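You operate a simulated robot arm through the tools that you are given. There is no shell and no other tool. Be economical: measure what you need, move in short steps, check, and stop when the job is done.

The job below is to be done with a simulated robot arm. You get a single attempt, and the scene is never put back.

Task
Staple the pink sheets and the blue sheets, one staple each.
Fine: press on top of the head, fingers out of the stapler's mouth. Lay both back on the blotter.

Only the result counts: the job must be done as asked and must still hold three seconds after the hand-in. Knocking over, shifting, dropping, spilling or breaking anything else fails it.

Robot
A 6-joint arm with a two-finger parallel gripper, fixed in place. Base frame: the origin is at the foot of the arm, x ahead of it, y to its left, z up. Units: mm, degrees, N and s.
Its first joint turns from -66.0 to 66.0 degrees. Payload 2.9 kg.
The tool frame sits at the grasp point between the pads (the TCP): z along the fingers, y along the line on which they close. The tips reach 30 mm beyond it. The gripper opens to 110 mm. The fingers are 20 mm wide and 10 mm thick; the gripper's body (48 by 112 mm) begins 55 mm behind the TCP.
Orientation is that of the tool frame in the base frame, as [roll, pitch, yaw] about the fixed x, y, z axes, in that order (R = Rz(yaw) Ry(pitch) Rx(roll)). With the fingers straight down and closing along the base's y, the tool's x points along the base's -x, its y along +y and its z along -z.

Tools
- The arm moves only by the tool apply_moves. Its argument "moves" is a list of rows, each a list of 6 numbers: the shift along the tool's x, y, z in mm, then the turn, a rotation vector about the tool's x, y, z in degrees. In form: [[dx, dy, dz, ax, ay, az], ...]. A call has 1 to 8 rows; each row shifts and turns the commanded pose from where the row before left it, along the tool's axes as they then stand. "grip" is the opening, from 0 (shut) to 1 (fully open), set as the call begins (left out, the last holds). Each row takes 0.2 s and may step no farther than 50 mm and 8.6 degrees from the row before; otherwise, or with a gripper value out of range, the whole call is refused. A pose out of reach is approached as far as the arm can. The call stops where the force on the tool passes 40 N (or 10 N more than at its start, if that is more) or the arm is blocked; 0.2 s more then pass. Each finger travels about 108 mm/s and halts on what it meets, pressing with about 42 N; the grip force reading is that of the motor and also rises with nothing between the fingers. The clock runs only during rows and for 0.2 s after the last one: add rows that do not move to give the fingers time. The reply holds the time, the measured pose of the TCP, the force on the tool along the base axes, the opening and the grip force, in the units named above and with some noise, and new pictures: "show" is both (left out), scene, wrist or none.
- Cameras (640 x 400 px; columns grow to the right, rows downward): "scene" is fixed at [59.3, 424.9, 1346.7]; the picture's right is [-0.79, -0.62, 0.00], its down [-0.51, 0.65, -0.57] and it looks along [0.35, -0.45, -0.82] (base axes); focal length 235 px, centre (320, 200). "wrist" rides on the gripper at [-36, 0, -57] in the tool frame; the picture's right is [0.00, -1.00, 0.00], its down [0.97, 0.00, -0.24] and it looks along [0.24, 0.00, 0.97] (tool axes); focal length 218 px, centre (320, 200).
- probe_pixels(camera, pixels): for up to 12 pixels [column, row] of the newest picture of that camera ("zoom" is the newest enlarged one), the place [x, y, z] in the base frame of the surface seen there, good to about 2 mm, but the place of the scene camera against the robot may be out by one fixed shift of up to 25 mm in any direction. The clock stands still meanwhile.
- enlarge(camera, box): a new picture of the part [left, top, right, bottom] of that camera's present view, enlarged. The clock stands still meanwhile.
- job_done(): hands the job in; it is judged then, once.

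Keep the steps short. Do not move on a guess: measure, check each grasp and each placing, and mend mistakes. In all there are 80 turns and 120 pictures (those below and enlarged ones count). Leave the gripper open and the arm clear of the work at the hand-in unless told otherwise, and finish with a single line.

The tools are called as a command line: name --pt "numbers of a row" for each row, then --argument value for the rest, lists and objects as JSON in quotes. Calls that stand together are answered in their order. apply_moves: Moves the arm, as the interface text tells. Its arguments: {"type":"object","properties":{"moves":{"type":"array","items":{"type":"array","items":{"type":"number"}}},"grip":{"type":"number"},"show":{"type":"string","enum":["both","scene","wrist","none"]}},"required":["moves"]} The other tools are called the same way: probe_pixels (camera, pixels) gives the place of the surface under pixels of a picture; enlarge (camera, box) takes an enlarged picture of a part of a camera's view; job_done () hands the job in.

At the start:

```text
time: 0.0
tcp_pos: [428.5, -90.4, 998.6]
ee_rot: [-180.0, 0.0, 180.0]
wrist_force: [0.0, 0.0, 1.0]
opening: 109.8
gripper_force: 0.1
```

scene: 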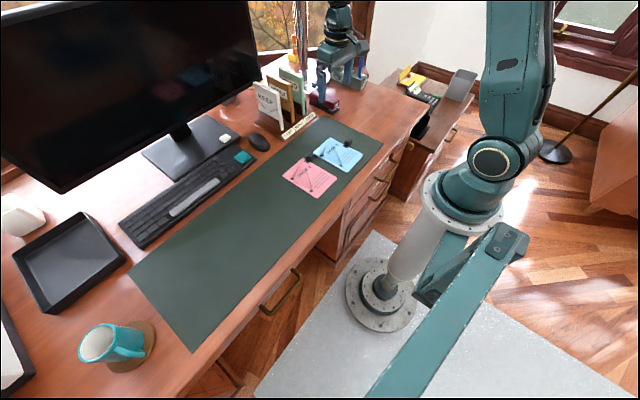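
wrist: 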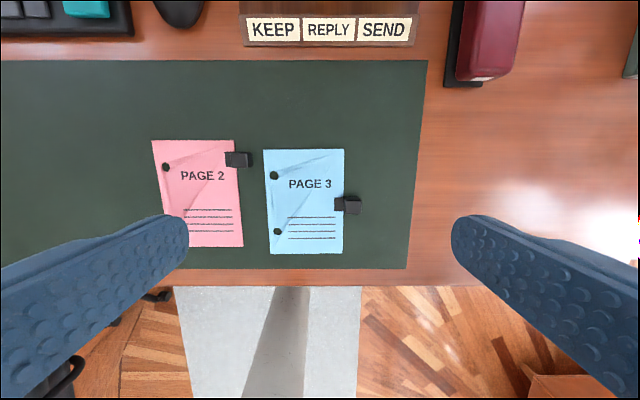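

I see pink and blue sheets on the blotter, each with a dark clip, and a dark red stapler at upper right of the wrist view. I'll enlarge these and probe them.

enlarge --camera "wrist" --box '[130, 120, 390, 280]'

enlarge --camera "scene" --box '[240, 40, 400, 200]'

probe_pixels --camera "wrist" --pixels '[[152, 141], [234, 140], [243, 246], [264, 150], [343, 149], [343, 253], [269, 252], [238, 160], [352, 205], [460, 70], [510, 60], [480, 20]]'

```text
2.46 times, centred on (260, 200) of wrist
```

zoom: 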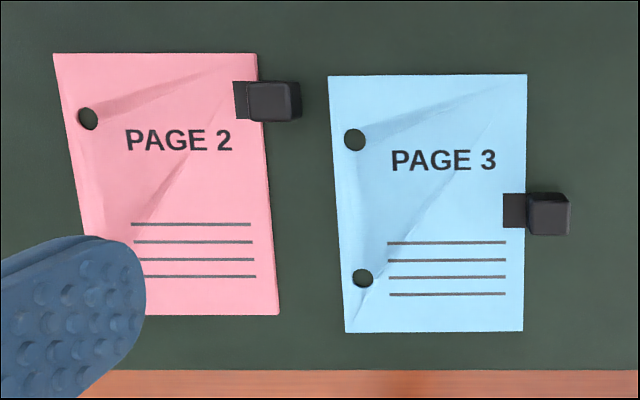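

```text
2.50 times, centred on (320, 120) of scene
```

zoom: 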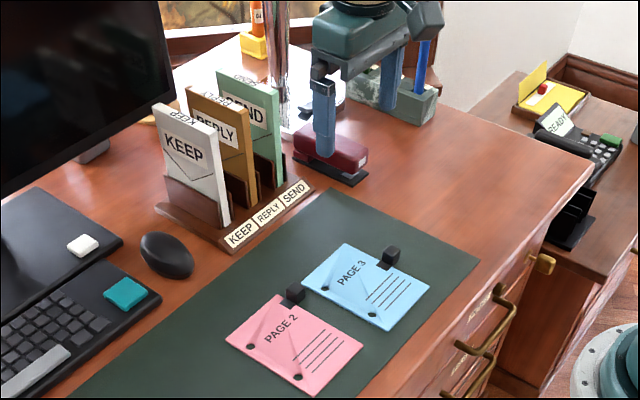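

```text
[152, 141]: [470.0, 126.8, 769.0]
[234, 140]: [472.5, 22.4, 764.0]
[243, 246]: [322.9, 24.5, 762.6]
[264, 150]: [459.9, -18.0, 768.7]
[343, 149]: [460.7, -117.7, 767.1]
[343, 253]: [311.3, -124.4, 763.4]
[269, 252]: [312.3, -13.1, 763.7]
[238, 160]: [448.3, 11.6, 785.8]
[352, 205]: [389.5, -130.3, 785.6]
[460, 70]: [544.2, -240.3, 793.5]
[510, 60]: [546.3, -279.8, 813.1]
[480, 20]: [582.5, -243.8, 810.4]
```

Comparing with the scene camera to get its shift and the true heights.

enlarge --camera "wrist" --box '[400, 0, 640, 150]'

probe_pixels --camera "scene" --pixels '[[283, 177], [311, 198], [320, 194], [360, 152], [338, 144], [314, 158], [337, 103], [325, 96], [310, 148], [240, 240], [332, 180], [348, 172]]'

probe_pixels --camera "wrist" --pixels '[[540, 150], [100, 100], [400, 200], [250, 280], [300, 280], [165, 167], [274, 175], [278, 231], [230, 160], [248, 160], [340, 205], [360, 205]]'

```text
2.67 times, centred on (520, 75) of wrist
```

zoom: 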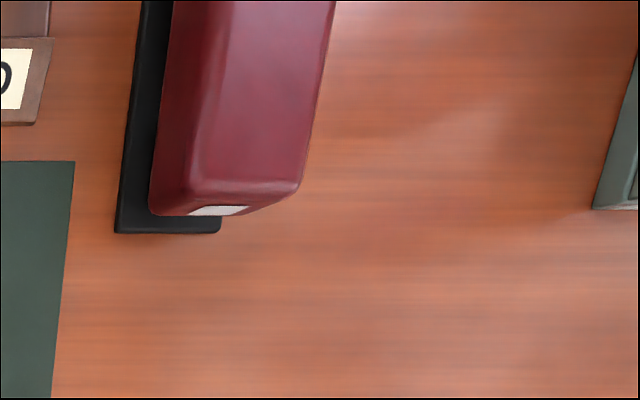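

```text
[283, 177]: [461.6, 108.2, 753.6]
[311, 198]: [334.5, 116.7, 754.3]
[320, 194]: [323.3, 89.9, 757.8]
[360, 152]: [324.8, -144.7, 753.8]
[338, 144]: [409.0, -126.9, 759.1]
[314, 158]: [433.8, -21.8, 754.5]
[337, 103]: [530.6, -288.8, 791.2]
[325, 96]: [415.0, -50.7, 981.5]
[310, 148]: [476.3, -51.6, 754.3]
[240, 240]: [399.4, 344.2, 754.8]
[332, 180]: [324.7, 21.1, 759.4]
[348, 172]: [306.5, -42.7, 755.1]
```

```text
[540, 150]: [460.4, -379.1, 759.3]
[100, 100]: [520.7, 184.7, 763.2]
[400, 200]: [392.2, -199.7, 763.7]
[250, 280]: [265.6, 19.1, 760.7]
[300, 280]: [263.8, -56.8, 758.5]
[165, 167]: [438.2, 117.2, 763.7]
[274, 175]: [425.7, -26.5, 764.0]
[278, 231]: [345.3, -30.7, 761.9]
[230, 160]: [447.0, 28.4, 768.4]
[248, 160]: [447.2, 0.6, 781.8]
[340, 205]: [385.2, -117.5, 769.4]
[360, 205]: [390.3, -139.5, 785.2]
```

Blotter is at z≈763 and each sheet stack has a grabbable clip block on its right edge. The stapler's front is at x≈544, y≈-240..-290. I'll move to look into the stapler mouth from the front, tilting the camera forward.

apply_moves --pt "12 -44 21 0 0 0" --pt "12 -44 21 0 0 0" --pt "12 -44 21 0 0 0" --pt "12 -44 21 0 0 0" --pt "0 0 0 0 -8.5 0" --pt "0 0 0 0 -8.5 0" --pt "0 0 0 0 -8.5 0" --pt "0 0 0 0 -8.5 0" --show "none"

apply_moves --pt "0 0 0 0 -8.5 0" --pt "0 0 0 0 -8.5 0" --pt "0 0 0 0 -8.5 0" --pt "0 0 0 0 -8.5 0"

```text
refused: row 1 steps farther than a row can; nothing moved
```

```text
time: 1.0
tcp_pos: [430.8, -90.0, 1000.1]
ee_rot: [179.9, 34.2, 179.9]
wrist_force: [-0.5, 0.0, 0.1]
opening: 110.1
gripper_force: 0.0
```

scene: 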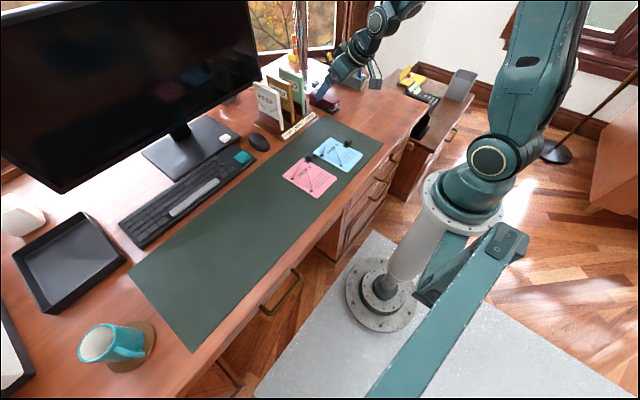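
wrist: 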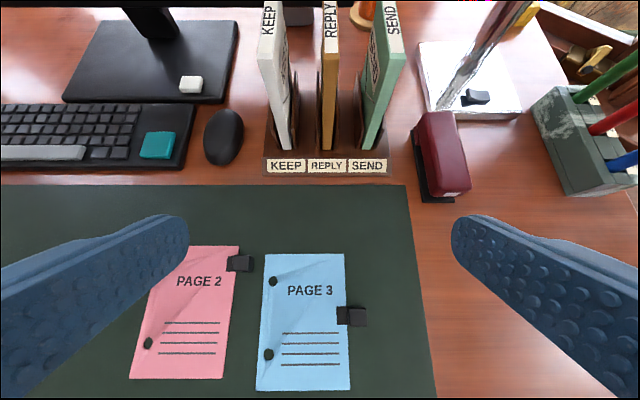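

Tilted 34°. Now moving down in front of the stapler and tilting further.

apply_moves --pt "18 -35 8.5 0 0 0" --pt "18 -35 8.5 0 0 0" --pt "18 -35 8.5 0 0 0" --pt "18 -35 8.5 0 0 0" --pt "18 -35 8.5 0 0 0" --pt "0 0 0 0 -8.5 0" --pt "0 0 0 0 -8.5 0" --pt "0 0 0 0 -8.5 0" --show "wrist"

```text
time: 2.8
tcp_pos: [378.5, -264.5, 912.5]
ee_rot: [-180.0, 59.6, 179.9]
wrist_force: [-0.7, -0.1, -0.4]
opening: 109.9
gripper_force: 0.1
```

wrist: 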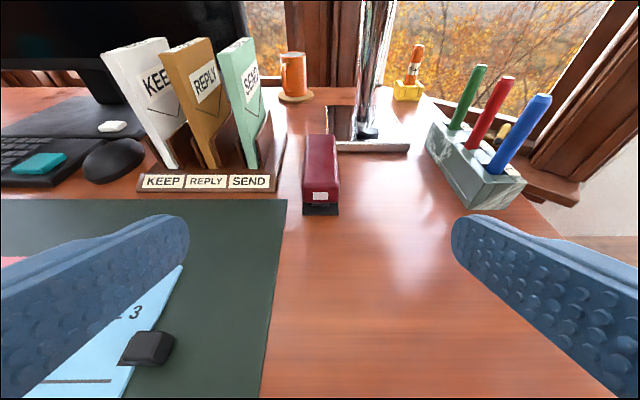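

Lowering and nearing to see the mouth more level.

apply_moves --pt "16 0 25 0 0 0" --pt "16 0 25 0 0 0" --pt "16 0 25 0 0 0" --pt "0 0 0 0 -8.5 0" --show "wrist"

enlarge --camera "wrist" --box '[240, 60, 400, 260]'

```text
time: 3.8
tcp_pos: [419.5, -265.3, 834.7]
ee_rot: [179.9, 68.1, 179.9]
wrist_force: [-0.1, 0.3, -0.1]
opening: 110.0
gripper_force: 0.1
```

wrist: 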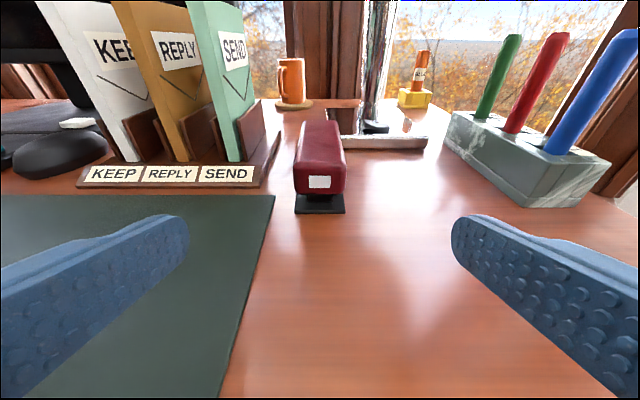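

```text
2.00 times, centred on (320, 160) of wrist
```

zoom: 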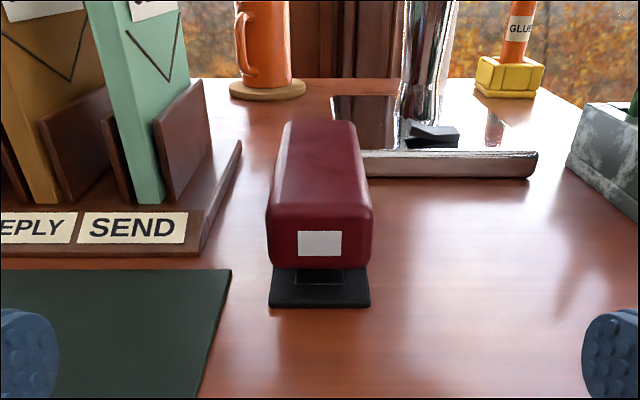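

Probing the stapler's base, anvil, head bottom and top.

probe_pixels --camera "zoom" --pixels '[[270, 303], [369, 303], [320, 300], [320, 278], [284, 272], [300, 275], [320, 265], [275, 245], [365, 245], [320, 200], [318, 130], [500, 300]]'

enlarge --camera "wrist" --box '[285, 170, 355, 220]'

```text
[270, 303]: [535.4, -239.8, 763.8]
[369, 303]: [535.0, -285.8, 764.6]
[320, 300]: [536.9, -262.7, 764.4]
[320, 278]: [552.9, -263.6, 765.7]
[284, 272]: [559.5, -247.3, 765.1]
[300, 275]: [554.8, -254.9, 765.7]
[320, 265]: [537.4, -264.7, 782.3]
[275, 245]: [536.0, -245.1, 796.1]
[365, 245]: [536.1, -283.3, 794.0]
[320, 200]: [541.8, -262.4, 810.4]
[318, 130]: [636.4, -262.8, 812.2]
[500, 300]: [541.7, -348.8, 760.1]
```

```text
8.00 times, centred on (320, 195) of wrist
```

zoom: 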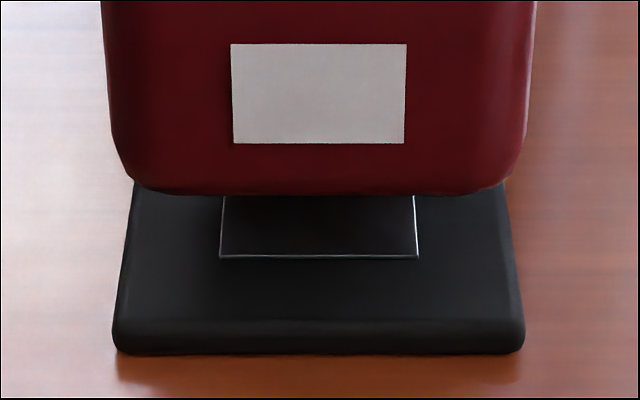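

Stapler: base top z≈766, head bottom ≈781, head top ≈811, front x≈536, centre y≈-263; anvil starts x≈553. I'll check the throat depth from the scene view.

apply_moves --pt "0 0 -40 0 0 0" --pt "-20 -20 -30 0 0 0" --pt "-20 -20 -20 0 0 0" --show "scene"

enlarge --camera "scene" --box '[285, 70, 365, 130]'

```text
time: 4.6
tcp_pos: [389.8, -286.6, 906.7]
ee_rot: [-179.9, 68.0, 179.9]
wrist_force: [0.0, 0.0, 0.2]
opening: 109.8
gripper_force: 0.1
out of reach, approached as far as the arm can: row 2, 3
```

scene: 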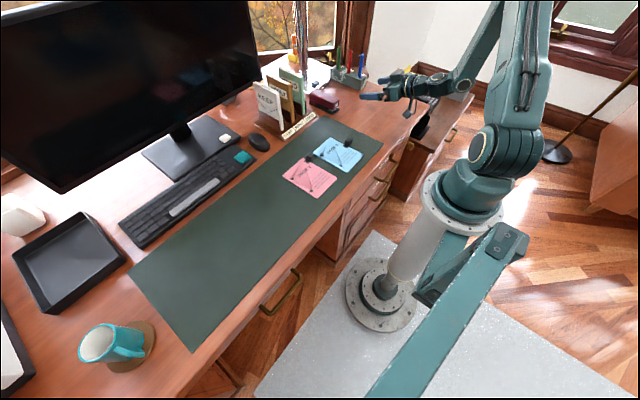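

```text
6.67 times, centred on (325, 100) of scene
```

zoom: 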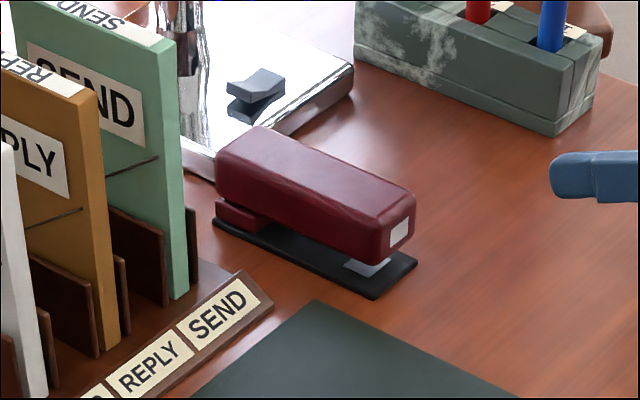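

The throat is open from the sides and ~80 mm deep, so a sheet can go in from the front. Turning the tool back to vertical.

apply_moves --pt "0 0 0 0 8.5 0" --pt "0 0 0 0 8.5 0" --pt "0 0 0 0 8.5 0" --pt "0 0 0 0 8.5 0" --pt "0 0 0 0 8.5 0" --pt "0 0 0 0 8.5 0" --pt "0 0 0 0 8.5 0" --pt "0 0 0 0 8.5 0" --show "none"

```text
time: 6.4
tcp_pos: [390.9, -287.4, 905.5]
ee_rot: [180.0, -0.1, 179.8]
wrist_force: [-0.8, -0.1, 0.2]
opening: 110.1
gripper_force: 0.0
```

Moving above the blue clip block (≈390, -137).

apply_moves --pt "0 37.5 0 0 0 0" --pt "0 37.5 0 0 0 0" --pt "0 37.5 0 0 0 0" --pt "0 37.5 10 0 0 0" --pt "0 0 10 0 0 0" --show "wrist" --grip 0.7

enlarge --camera "wrist" --box '[240, 160, 400, 260]'

```text
time: 7.6
tcp_pos: [390.3, -137.4, 885.1]
ee_rot: [-179.9, 0.0, -180.0]
wrist_force: [-0.1, -0.5, -0.7]
opening: 77.0
gripper_force: 0.0
```

wrist: 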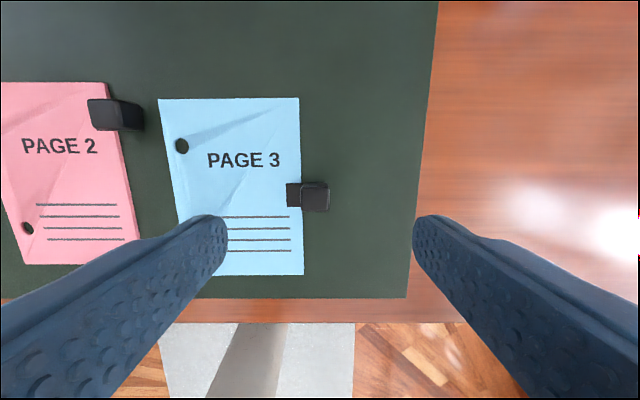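

```text
4.00 times, centred on (320, 210) of wrist
```

zoom: 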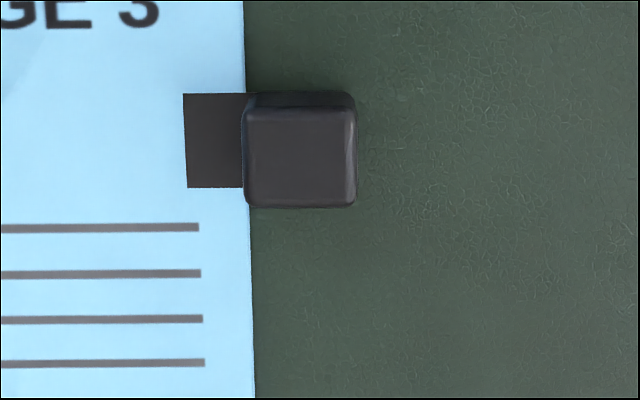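

probe_pixels --camera "zoom" --pixels '[[250, 116], [350, 116], [250, 202], [350, 202], [300, 158], [215, 140], [300, 97], [500, 300]]'

probe_pixels --camera "wrist" --pixels '[[160, 100], [297, 100], [302, 274], [182, 146], [104, 84], [137, 262], [96, 102], [130, 118], [260, 180]]'

```text
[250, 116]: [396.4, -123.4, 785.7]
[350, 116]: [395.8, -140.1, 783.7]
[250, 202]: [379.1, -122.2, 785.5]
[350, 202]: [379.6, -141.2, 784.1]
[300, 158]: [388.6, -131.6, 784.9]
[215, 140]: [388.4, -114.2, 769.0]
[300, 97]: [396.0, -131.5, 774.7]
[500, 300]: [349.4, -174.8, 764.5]
```

```text
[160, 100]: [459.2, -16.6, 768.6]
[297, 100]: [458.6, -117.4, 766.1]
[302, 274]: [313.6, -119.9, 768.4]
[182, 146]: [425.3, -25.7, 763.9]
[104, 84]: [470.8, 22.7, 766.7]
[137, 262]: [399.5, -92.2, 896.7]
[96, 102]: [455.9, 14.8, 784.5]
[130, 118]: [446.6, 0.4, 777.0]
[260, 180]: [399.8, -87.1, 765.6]
```

Blue block centre (388, -132), top z 785, ~19 mm. Centre over it with a narrower opening and descend, leaving tips at z≈771 above the sheet.

apply_moves --pt "2.3 5.8 0 0 0 0" --pt "0 0 40 0 0 0" --pt "0 0 34 0 0 0" --pt "0 0 10 0 0 0" --grip 0.42 --show "wrist"

```text
time: 8.6
tcp_pos: [390.1, -131.2, 803.3]
ee_rot: [-180.0, 0.0, 179.9]
wrist_force: [0.1, -0.3, -0.5]
opening: 46.3
gripper_force: 0.1
```

wrist: 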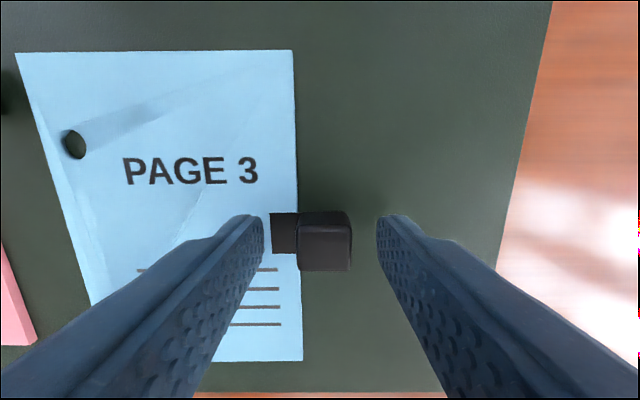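

The block sits between the pads. Lowering 2 mm, then closing.

apply_moves --pt "0 0 2 0 0 0" --show "none"

apply_moves --pt "0 0 0 0 0 0" --pt "0 0 0 0 0 0" --pt "0 0 0 0 0 0" --grip 0.1 --show "none"

apply_moves --pt "0 0 -10 0 0 0" --pt "0 0 -10 0 0 0" --pt "0 0 -20 0 0 0" --pt "0 0 0 0 0 0" --show "both"

```text
time: 9.0
tcp_pos: [389.2, -132.5, 800.0]
ee_rot: [-179.9, 0.0, -180.0]
wrist_force: [1.1, 0.9, -0.1]
opening: 46.0
gripper_force: 0.0
```

```text
time: 9.8
tcp_pos: [389.6, -131.9, 800.6]
ee_rot: [-179.9, -0.1, -180.0]
wrist_force: [1.0, -1.0, 0.0]
opening: 20.5
gripper_force: 42.7
```

```text
time: 10.8
tcp_pos: [389.7, -132.9, 840.4]
ee_rot: [180.0, 0.0, 180.0]
wrist_force: [-0.4, 0.0, 0.6]
opening: 20.6
gripper_force: 42.2
```

scene: 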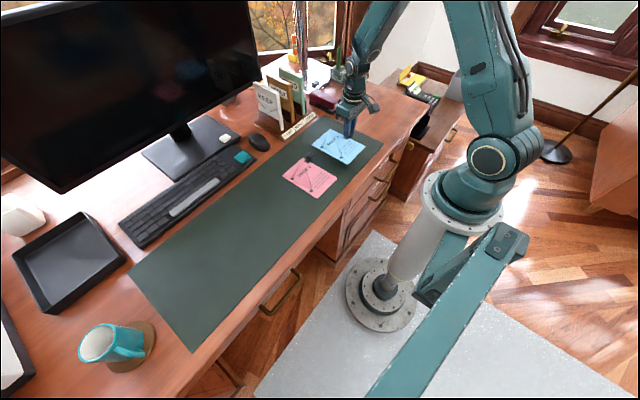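
wrist: 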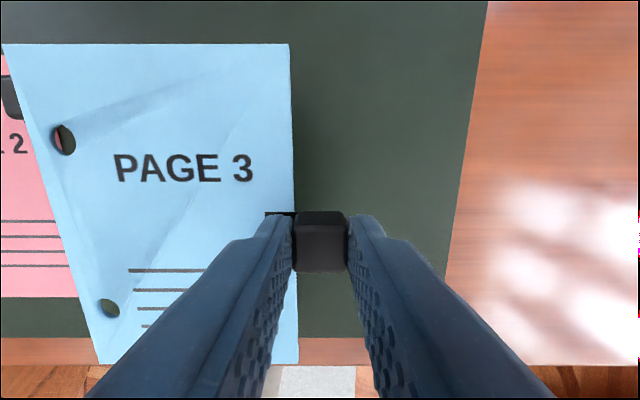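

Blue is lifted. Checking the sheet's level and edges relative to the TCP (389.7, -132.5, 840.4).

probe_pixels --camera "wrist" --pixels '[[8, 48], [285, 48], [150, 48], [60, 200], [103, 360], [290, 180], [220, 100], [140, 240]]'

```text
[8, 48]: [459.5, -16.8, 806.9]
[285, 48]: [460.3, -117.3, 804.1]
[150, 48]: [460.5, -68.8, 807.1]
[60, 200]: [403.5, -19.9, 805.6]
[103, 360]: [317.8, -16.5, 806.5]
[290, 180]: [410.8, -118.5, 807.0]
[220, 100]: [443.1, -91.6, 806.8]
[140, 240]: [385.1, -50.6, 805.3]
```

Level: sheet top is 34 mm below the TCP, top edge 70.5 mm ahead, left edge 116 mm to the left. Move to in front of the stapler, staying high and short of it.

apply_moves --pt "-6 -36 0 0 0 0" --pt "-6 -36 0 0 0 0" --pt "-6 -36 0 0 0 0" --pt "-6 -36 0 0 0 0" --pt "-6 -36 0 0 0 0" --pt "-6 -36 0 0 0 0" --pt "0 0 0 0 0 0" --show "both"

enlarge --camera "scene" --box '[285, 70, 365, 130]'

```text
time: 12.4
tcp_pos: [424.1, -349.8, 838.4]
ee_rot: [-180.0, -0.1, 180.0]
wrist_force: [0.6, 0.7, 0.0]
opening: 20.6
gripper_force: 42.5
```

scene: 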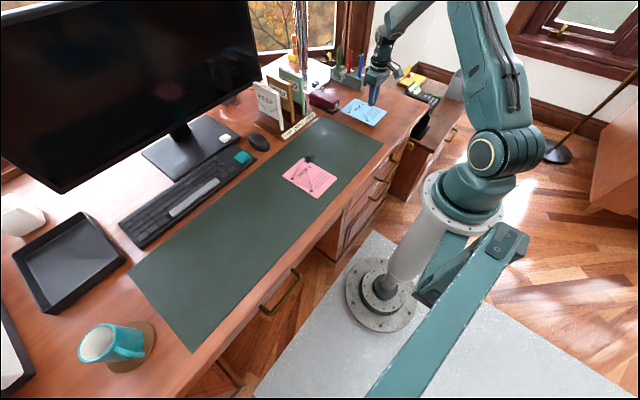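
wrist: 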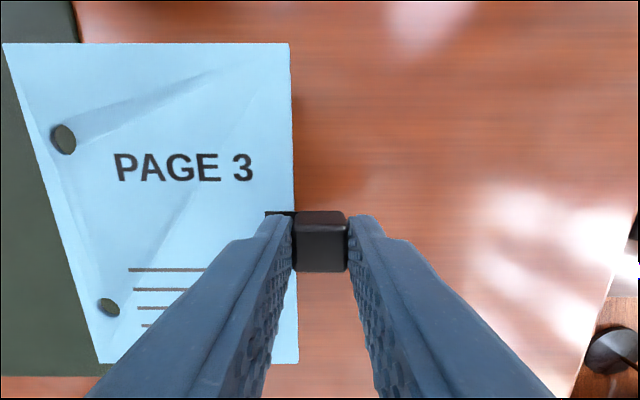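

```text
6.67 times, centred on (325, 100) of scene
```

zoom: 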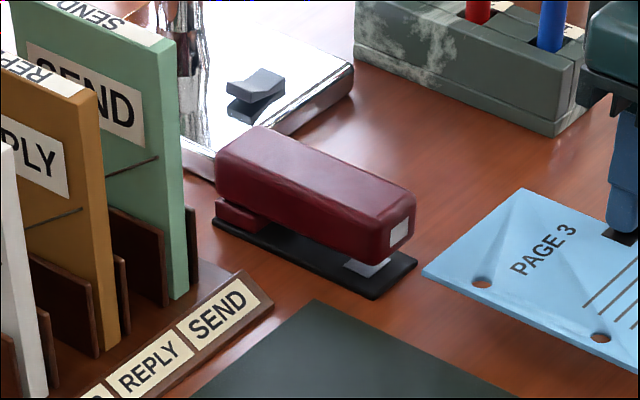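

Clear view. Probing the sheet corner, stapler and rack in this same zoom for relative positions.

probe_pixels --camera "zoom" --pixels '[[428, 275], [522, 194], [410, 263], [372, 295], [384, 268], [350, 266], [376, 252], [395, 215], [330, 180], [272, 303], [240, 205], [250, 222]]'

```text
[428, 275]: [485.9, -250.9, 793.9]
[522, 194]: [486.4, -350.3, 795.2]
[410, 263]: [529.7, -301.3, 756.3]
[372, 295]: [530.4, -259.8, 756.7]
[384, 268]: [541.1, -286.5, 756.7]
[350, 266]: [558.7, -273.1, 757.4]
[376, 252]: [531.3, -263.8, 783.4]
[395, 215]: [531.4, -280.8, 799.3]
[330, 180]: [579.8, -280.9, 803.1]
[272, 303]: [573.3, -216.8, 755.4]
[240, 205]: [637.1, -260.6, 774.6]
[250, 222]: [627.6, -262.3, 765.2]
```

Lowering so the sheet aligns with the mouth gap (sheet top ≈775, gap 766–781).

apply_moves --pt "0 0 20 0 0 0" --pt "0 0 11.5 0 0 0" --pt "-20 0 0 0 0 0" --pt "-10 0 0 0 0 0" --pt "0 0 0 0 0 0" --show "none"

enlarge --camera "scene" --box '[305, 80, 365, 125]'

```text
time: 13.6
tcp_pos: [453.2, -347.1, 808.6]
ee_rot: [179.9, 0.0, 180.0]
wrist_force: [-0.6, -0.4, -0.4]
opening: 20.5
gripper_force: 42.5
```

```text
8.89 times, centred on (335, 102) of scene
```

zoom: 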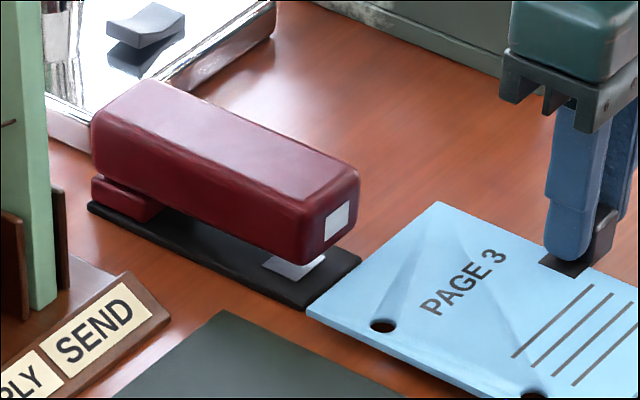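

probe_pixels --camera "zoom" --pixels '[[312, 308], [370, 262], [430, 210], [380, 290], [318, 256], [300, 262], [280, 255], [230, 232], [330, 285], [350, 255], [300, 270], [310, 262]]'

```text
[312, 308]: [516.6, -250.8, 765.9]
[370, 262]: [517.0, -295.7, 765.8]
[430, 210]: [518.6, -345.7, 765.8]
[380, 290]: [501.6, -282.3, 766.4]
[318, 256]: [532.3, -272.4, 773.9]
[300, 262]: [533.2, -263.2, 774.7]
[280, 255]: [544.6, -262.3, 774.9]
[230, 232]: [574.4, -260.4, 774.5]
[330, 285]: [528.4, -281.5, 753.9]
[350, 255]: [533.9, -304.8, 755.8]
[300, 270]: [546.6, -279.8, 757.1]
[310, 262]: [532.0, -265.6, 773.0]
```

In the scene frame: sheet 766, head underside ~774, base ~757 — centred in the gap. Advancing 30 mm then checking.

apply_moves --pt "-10 0 0 0 0 0" --pt "-10 0 0 0 0 0" --pt "-10 0 0 0 0 0" --pt "0 0 0 0 0 0" --show "none"

enlarge --camera "scene" --box '[305, 80, 365, 125]'

```text
time: 14.6
tcp_pos: [484.5, -346.4, 808.6]
ee_rot: [179.9, 0.0, -180.0]
wrist_force: [0.6, 0.9, -0.3]
opening: 20.4
gripper_force: 42.0
```

```text
8.89 times, centred on (335, 102) of scene
```

zoom: 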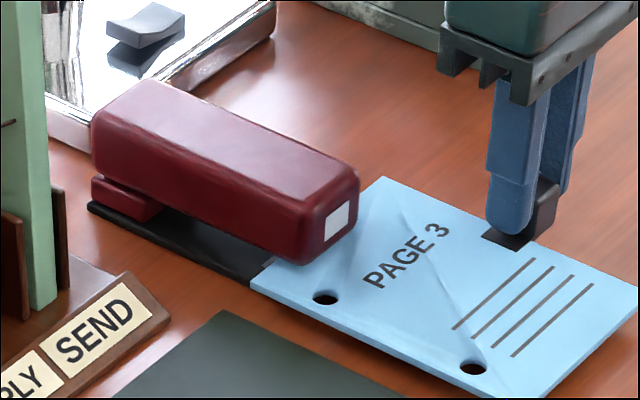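

Entering cleanly. Advancing the last 25 mm, then lowering ~5 mm.

apply_moves --pt "-10 0 0 0 0 0" --pt "-10 0 0 0 0 0" --pt "-5 0 0 0 0 0" --pt "0 0 2.5 0 0 0" --pt "0 0 2.5 0 0 0" --pt "0 0 0 0 0 0" --show "none"

enlarge --camera "scene" --box '[305, 80, 365, 125]'

```text
time: 16.0
tcp_pos: [510.0, -347.0, 803.4]
ee_rot: [180.0, 0.0, 180.0]
wrist_force: [0.4, 0.4, -0.2]
opening: 20.4
gripper_force: 42.1
```

```text
8.89 times, centred on (335, 102) of scene
```

zoom: 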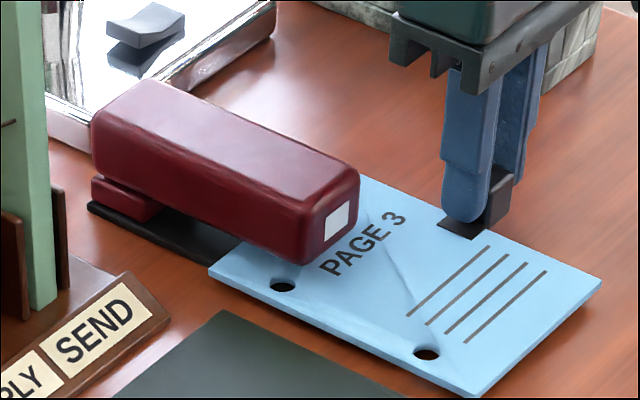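

Sheet is in place, about to touch the base. Lowering 1 mm and opening the fingers a little.

apply_moves --pt "0 0 1 0 0 0" --pt "0 0 0 0 0 0" --show "none"

apply_moves --pt "0 0 0 0 0 0" --pt "0 0 0 0 0 0" --pt "0 0 0 0 0 0" --grip 0.42 --show "both"

enlarge --camera "scene" --box '[305, 80, 365, 125]'

```text
time: 16.6
tcp_pos: [510.6, -347.6, 803.3]
ee_rot: [-179.9, 0.0, -179.9]
wrist_force: [0.4, -0.3, 0.0]
opening: 20.6
gripper_force: 41.9
```

```text
time: 17.4
tcp_pos: [509.9, -346.9, 802.4]
ee_rot: [-179.9, -0.1, 179.9]
wrist_force: [-0.4, 0.6, -0.6]
opening: 46.1
gripper_force: 0.0
```

scene: 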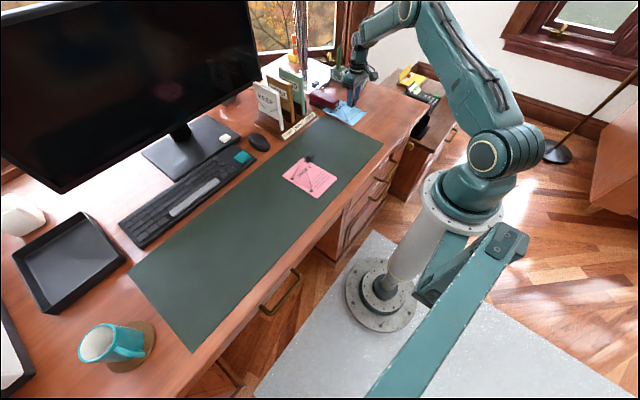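
wrist: 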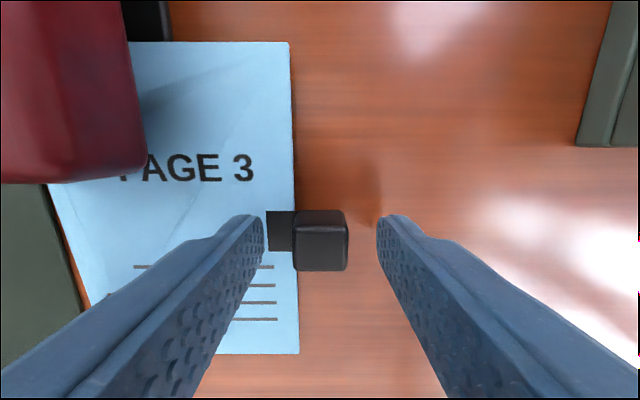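

```text
8.89 times, centred on (335, 102) of scene
```

zoom: 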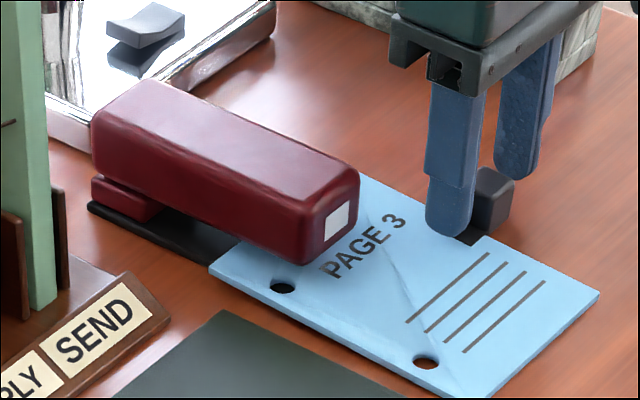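

The sheet rests stably in the mouth. Raising straight up, closing the gripper, and moving above the head front (≈557, -263).

apply_moves --pt "0 0 -35 0 0 0" --pt "0 0 -35 0 0 0" --show "none"

apply_moves --pt "-15 28 0 0 0 0" --pt "-16 28 0 0 0 0" --pt "-16 28 0 0 0 0" --pt "0 0 0 0 0 0" --pt "0 0 0 0 0 0" --grip 0 --show "wrist"

enlarge --camera "scene" --box '[305, 80, 365, 125]'

```text
time: 18.0
tcp_pos: [509.7, -344.8, 875.1]
ee_rot: [-179.9, 0.0, 180.0]
wrist_force: [0.0, -0.3, 0.2]
opening: 46.4
gripper_force: 0.0
```

```text
time: 19.2
tcp_pos: [557.4, -261.8, 872.1]
ee_rot: [-180.0, -0.1, 179.9]
wrist_force: [0.0, -0.4, -0.5]
opening: 0.2
gripper_force: 37.6
```

wrist: 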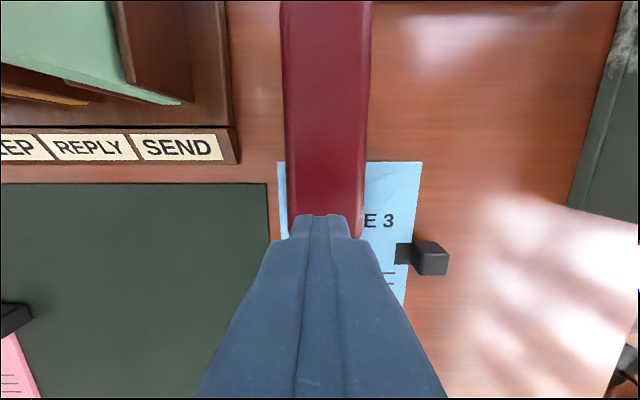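

```text
8.89 times, centred on (335, 102) of scene
```

zoom: 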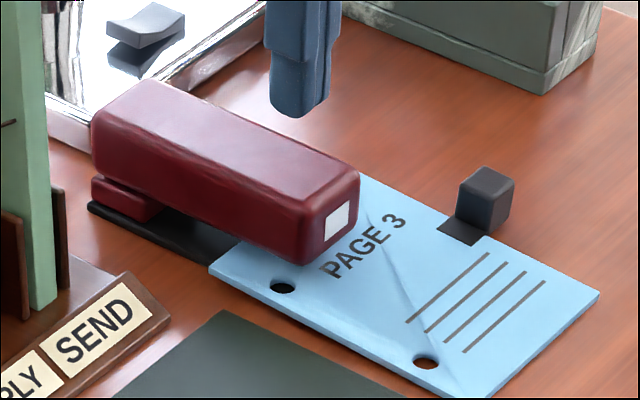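

Fingertips are over the head. Descending to just above, then pressing in small steps.

apply_moves --pt "0 0 15 0 0 0" --pt "0 0 11 0 0 0" --pt "0 0 2 0 0 0" --pt "0 0 2 0 0 0" --show "none"

apply_moves --pt "0 0 2 0 0 0" --pt "0 0 2 0 0 0" --pt "0 0 2 0 0 0" --pt "0 0 2 0 0 0" --pt "0 0 2 0 0 0" --pt "0 0 2 0 0 0" --pt "0 0 2 0 0 0" --pt "0 0 2 0 0 0" --show "none"

enlarge --camera "scene" --box '[305, 80, 365, 125]'

```text
time: 20.2
tcp_pos: [557.4, -262.6, 844.4]
ee_rot: [180.0, -0.1, -180.0]
wrist_force: [0.4, -1.0, -0.2]
opening: 0.2
gripper_force: 38.0
```

```text
time: 21.7
tcp_pos: [559.2, -263.6, 835.0]
ee_rot: [-179.8, 0.1, -180.0]
wrist_force: [-5.1, 2.3, 9.7]
opening: 0.2
gripper_force: 37.9
stopped in row 7: the force on the tool passed its limit (the readings are from after the stop); the commanded pose is now the measured one
```

```text
8.89 times, centred on (335, 102) of scene
```

zoom: 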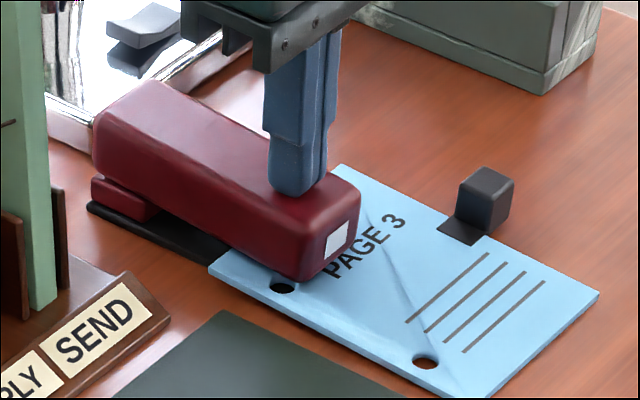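

The head came down onto the paper until force passed 40 N. Raising and checking that nothing shifted.

apply_moves --pt "0 0 -5 0 0 0" --pt "0 0 -15 0 0 0" --pt "0 0 -20 0 0 0" --show "none"

enlarge --camera "scene" --box '[305, 80, 365, 125]'

```text
time: 22.5
tcp_pos: [556.9, -263.8, 872.0]
ee_rot: [-180.0, 0.0, 179.9]
wrist_force: [0.3, 0.2, 0.7]
opening: 0.0
gripper_force: 37.7
```

```text
8.89 times, centred on (335, 102) of scene
```

zoom: 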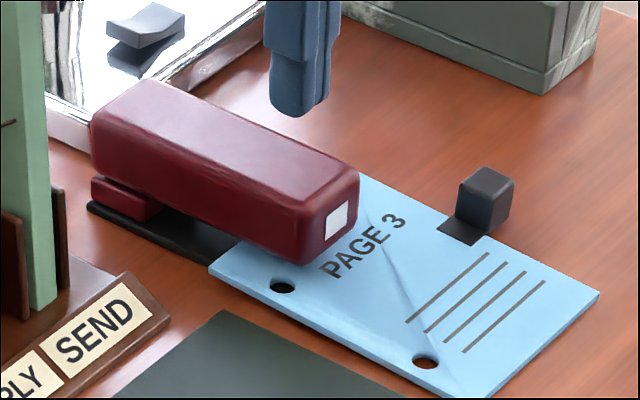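

Head sprang back, nothing shifted. Returning above the blue block with fingers open.

apply_moves --pt "16 -28 0 0 0 0" --pt "16 -28 0 0 0 0" --pt "16 -28 0 0 0 0" --pt "0 0 0 0 0 0" --grip 0.42 --show "wrist"

enlarge --camera "wrist" --box '[240, 160, 400, 260]'

probe_pixels --camera "zoom" --pixels '[[300, 158], [330, 160], [270, 160], [300, 130], [330, 190]]'

```text
time: 23.5
tcp_pos: [509.6, -348.3, 874.3]
ee_rot: [180.0, 0.1, 180.0]
wrist_force: [-0.4, -0.3, 0.0]
opening: 46.3
gripper_force: 0.1
```

wrist: 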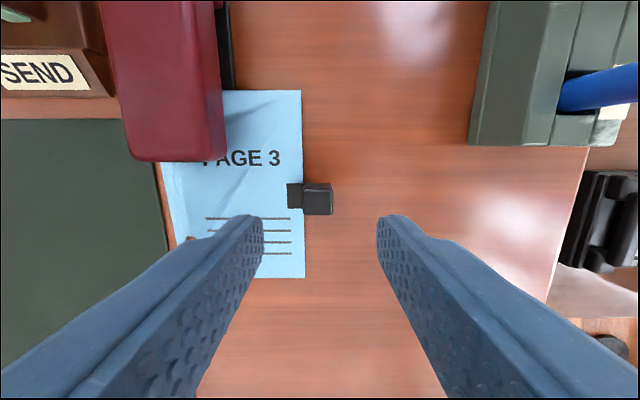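

```text
4.00 times, centred on (320, 210) of wrist
```

zoom: 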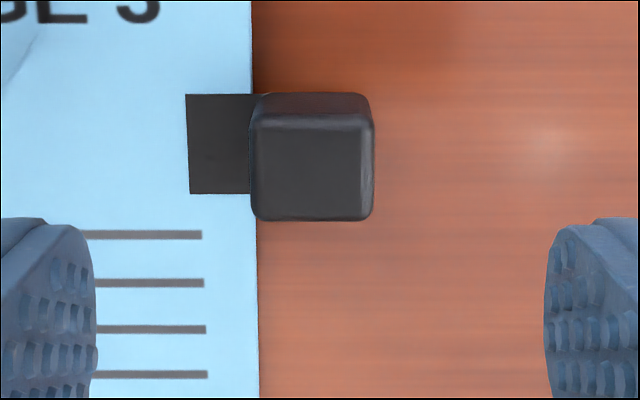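

```text
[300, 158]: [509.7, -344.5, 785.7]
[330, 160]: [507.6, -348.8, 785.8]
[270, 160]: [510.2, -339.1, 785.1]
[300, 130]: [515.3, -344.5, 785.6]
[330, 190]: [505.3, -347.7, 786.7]
```

Block centre ≈(509, -345.5), top 786. Descending and gripping.

apply_moves --pt "0 2.5 0 0 0 0" --pt "0 0 40 0 0 0" --pt "0 0 25 0 0 0" --pt "0 0 6 0 0 0" --pt "0 0 0 0 0 0" --show "none"

apply_moves --pt "0 0 0 0 0 0" --pt "0 0 0 0 0 0" --pt "0 0 0 0 0 0" --grip 0.1 --show "wrist"

```text
time: 24.7
tcp_pos: [509.1, -345.6, 805.7]
ee_rot: [-180.0, 0.0, 180.0]
wrist_force: [-0.3, -0.4, -1.1]
opening: 46.2
gripper_force: 0.0
```

```text
time: 25.5
tcp_pos: [510.1, -345.2, 805.0]
ee_rot: [180.0, 0.0, 180.0]
wrist_force: [-0.2, 0.2, 0.5]
opening: 20.6
gripper_force: 42.3
```

wrist: 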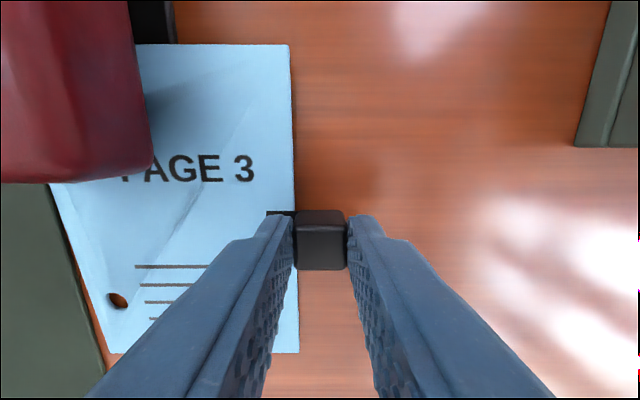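

Gripped (20.6 mm). Lifting 5 mm within the gap and withdrawing straight back.

apply_moves --pt "0 0 -4 0 0 0" --pt "10 0 0 0 0 0" --pt "15 0 0 0 0 0" --pt "15 0 0 0 0 0" --pt "20 0 0 0 0 0" --pt "25 0 0 0 0 0" --pt "0 0 -20 0 0 0" --pt "0 0 0 0 0 0" --show "wrist"

enlarge --camera "wrist" --box '[0, 30, 160, 130]'

enlarge --camera "scene" --box '[305, 70, 385, 130]'

```text
time: 27.3
tcp_pos: [424.4, -344.9, 825.8]
ee_rot: [-179.9, 0.1, -180.0]
wrist_force: [0.1, 0.2, -0.5]
opening: 20.6
gripper_force: 42.4
```

wrist: 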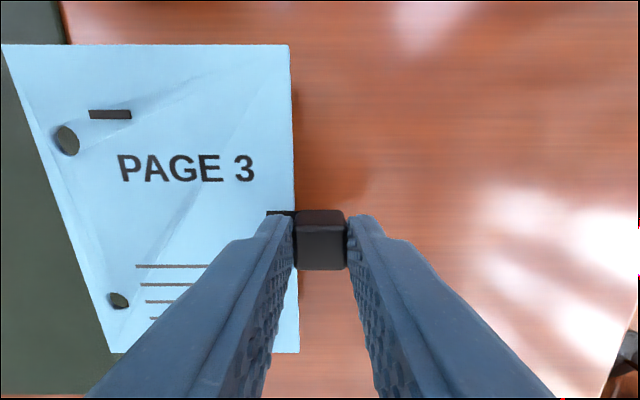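

```text
4.00 times, centred on (80, 80) of wrist
```

zoom: 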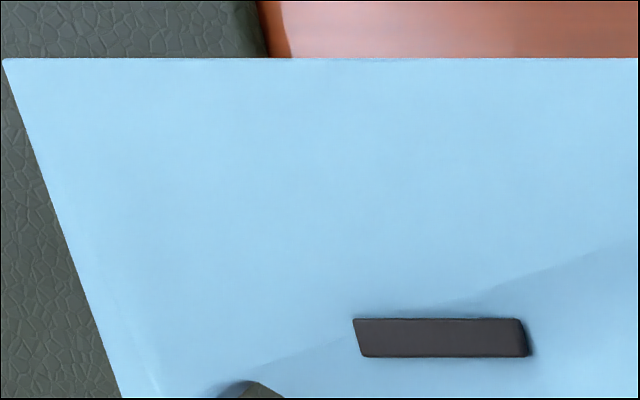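

```text
6.67 times, centred on (345, 100) of scene
```

zoom: 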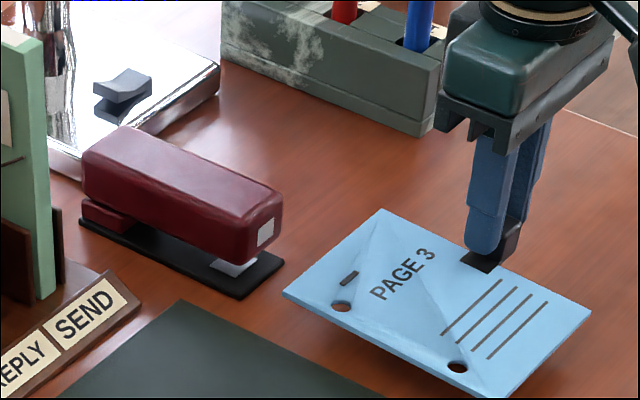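

The staple is visible on the blue sheet at wrist pixel (110,113). Carrying blue back to its original place on the blotter.

apply_moves --pt "5 35 -5 0 0 0" --pt "5 35 0 0 0 0" --pt "5 36 0 0 0 0" --pt "5 36 0 0 0 0" --pt "6 36 0 0 0 0" --pt "8 36 0 0 0 0" --pt "0 0 0 0 0 0" --show "wrist"

probe_pixels --camera "wrist" --pixels '[[60, 60], [280, 60], [150, 330], [200, 200], [110, 113], [8, 48], [5, 90], [450, 300]]'

```text
time: 28.9
tcp_pos: [390.9, -130.3, 828.9]
ee_rot: [-179.9, 0.1, 179.8]
wrist_force: [-0.8, 0.5, 0.2]
opening: 20.6
gripper_force: 42.0
```

wrist: 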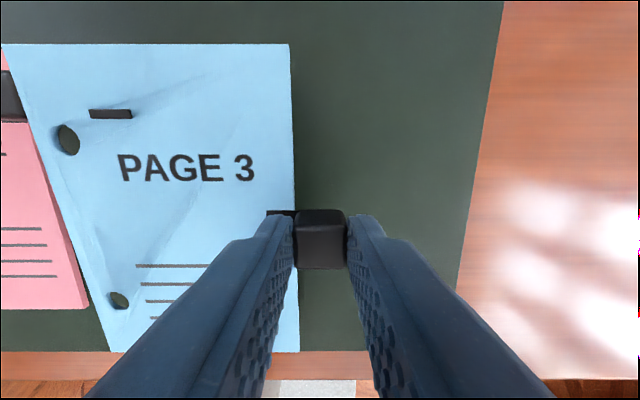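

```text
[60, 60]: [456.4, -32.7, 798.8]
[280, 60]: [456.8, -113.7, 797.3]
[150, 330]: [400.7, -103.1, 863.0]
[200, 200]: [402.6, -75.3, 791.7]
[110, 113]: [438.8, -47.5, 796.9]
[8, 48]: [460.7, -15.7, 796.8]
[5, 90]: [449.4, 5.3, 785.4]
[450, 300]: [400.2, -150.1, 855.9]
```

Lowering onto the blotter gently and releasing.

apply_moves --pt "0 0 15 0 0 0" --pt "0 0 10 0 0 0" --pt "0 0 2 0 0 0" --pt "0 0 1 0 0 0" --pt "0 0 1 0 0 0" --pt "0 0 0 0 0 0" --show "none"

enlarge --camera "scene" --box '[275, 110, 395, 200]'

```text
time: 30.3
tcp_pos: [390.6, -131.8, 802.5]
ee_rot: [-180.0, 0.2, -179.9]
wrist_force: [2.4, 9.0, 30.1]
opening: 20.7
gripper_force: 42.0
```

```text
4.44 times, centred on (335, 155) of scene
```

zoom: 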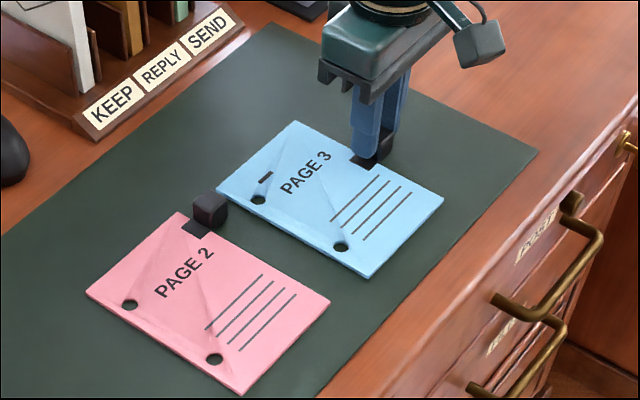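

Contact (30 N) — it's resting on the blotter. Easing up 1.5 mm and opening, then rising.

apply_moves --pt "0 0 -1.5 0 0 0" --show "none"

apply_moves --pt "0 0 0 0 0 0" --pt "0 0 0 0 0 0" --pt "0 0 0 0 0 0" --grip 0.42 --show "none"

apply_moves --pt "0 0 -30 0 0 0" --pt "0 0 -40 0 0 0" --pt "0 0 -30 0 0 0" --show "wrist"

```text
time: 30.7
tcp_pos: [391.5, -132.5, 803.3]
ee_rot: [-179.9, 0.2, 179.9]
wrist_force: [5.0, 3.7, 10.9]
opening: 20.7
gripper_force: 42.4
```

```text
time: 31.5
tcp_pos: [390.8, -133.1, 802.5]
ee_rot: [-179.9, 0.1, 180.0]
wrist_force: [0.1, 0.7, -0.2]
opening: 46.3
gripper_force: 0.1
```

```text
time: 32.3
tcp_pos: [387.6, -132.3, 903.5]
ee_rot: [-179.9, 0.1, -180.0]
wrist_force: [0.8, 0.5, 0.2]
opening: 46.1
gripper_force: 0.1
```

wrist: 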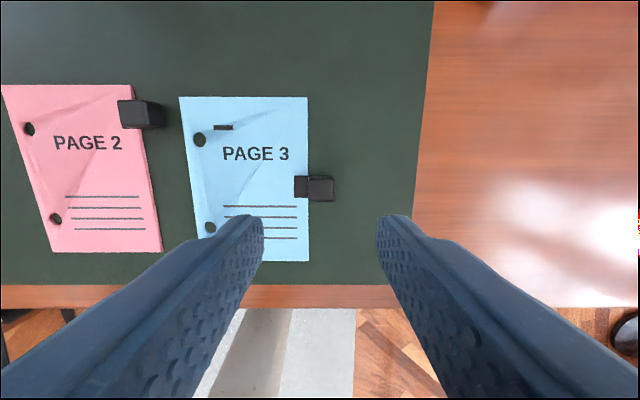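

Blue lies back with staple. Moving above the pink block (≈448, 7).

apply_moves --pt "-15 35 0 0 0 0" --pt "-15 35 0 0 0 0" --pt "-14 35 0 0 0 0" --pt "-15 34 15 0 0 0" --pt "0 0 0 0 0 0" --show "wrist"

enlarge --camera "wrist" --box '[240, 160, 400, 260]'

probe_pixels --camera "zoom" --pixels '[[300, 158], [330, 160], [270, 160], [300, 130], [330, 190], [255, 150], [350, 150]]'

```text
time: 33.5
tcp_pos: [450.1, 9.5, 886.7]
ee_rot: [-179.9, 0.2, 180.0]
wrist_force: [0.0, -0.5, -0.2]
opening: 46.1
gripper_force: 0.0
```

wrist: 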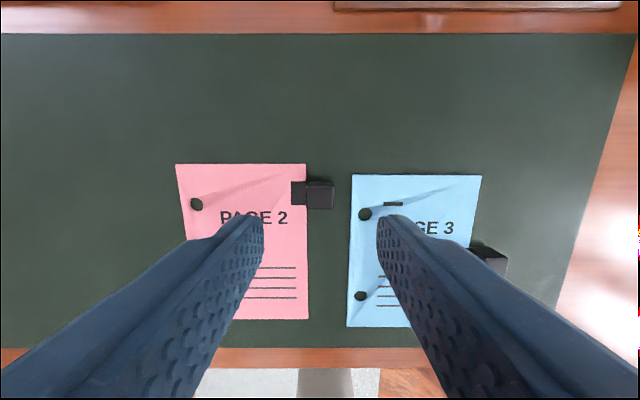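

```text
4.00 times, centred on (320, 210) of wrist
```

zoom: 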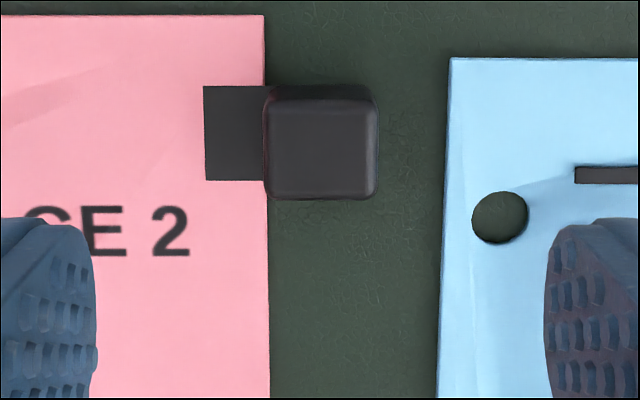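

```text
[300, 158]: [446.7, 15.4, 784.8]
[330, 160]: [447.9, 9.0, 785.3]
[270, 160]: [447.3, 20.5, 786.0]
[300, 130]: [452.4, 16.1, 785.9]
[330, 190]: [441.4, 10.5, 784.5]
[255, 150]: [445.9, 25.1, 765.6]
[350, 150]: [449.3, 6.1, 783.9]
```

Pink block centre ≈(448.5, 11.5), top 785. Narrowing to ~34 mm and descending.

apply_moves --pt "1 2.5 0 0 0 0" --pt "0 0 40 0 0 0" --pt "0 0 35 0 0 0" --pt "0 0 8 0 0 0" --pt "0 0 0 0 0 0" --grip 0.33 --show "wrist"

```text
time: 34.7
tcp_pos: [449.7, 10.6, 805.0]
ee_rot: [180.0, 0.1, 180.0]
wrist_force: [-0.1, -0.5, -0.3]
opening: 36.1
gripper_force: 0.0
```

wrist: 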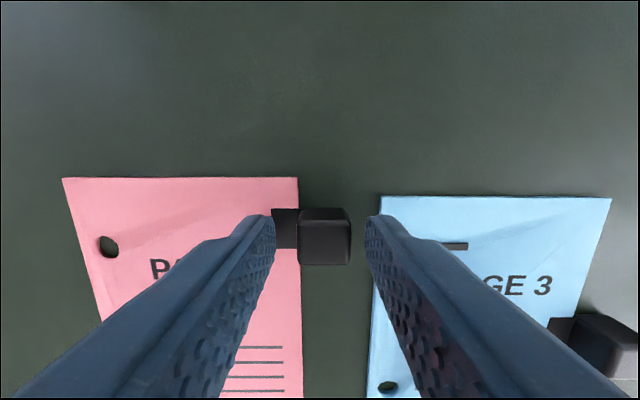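

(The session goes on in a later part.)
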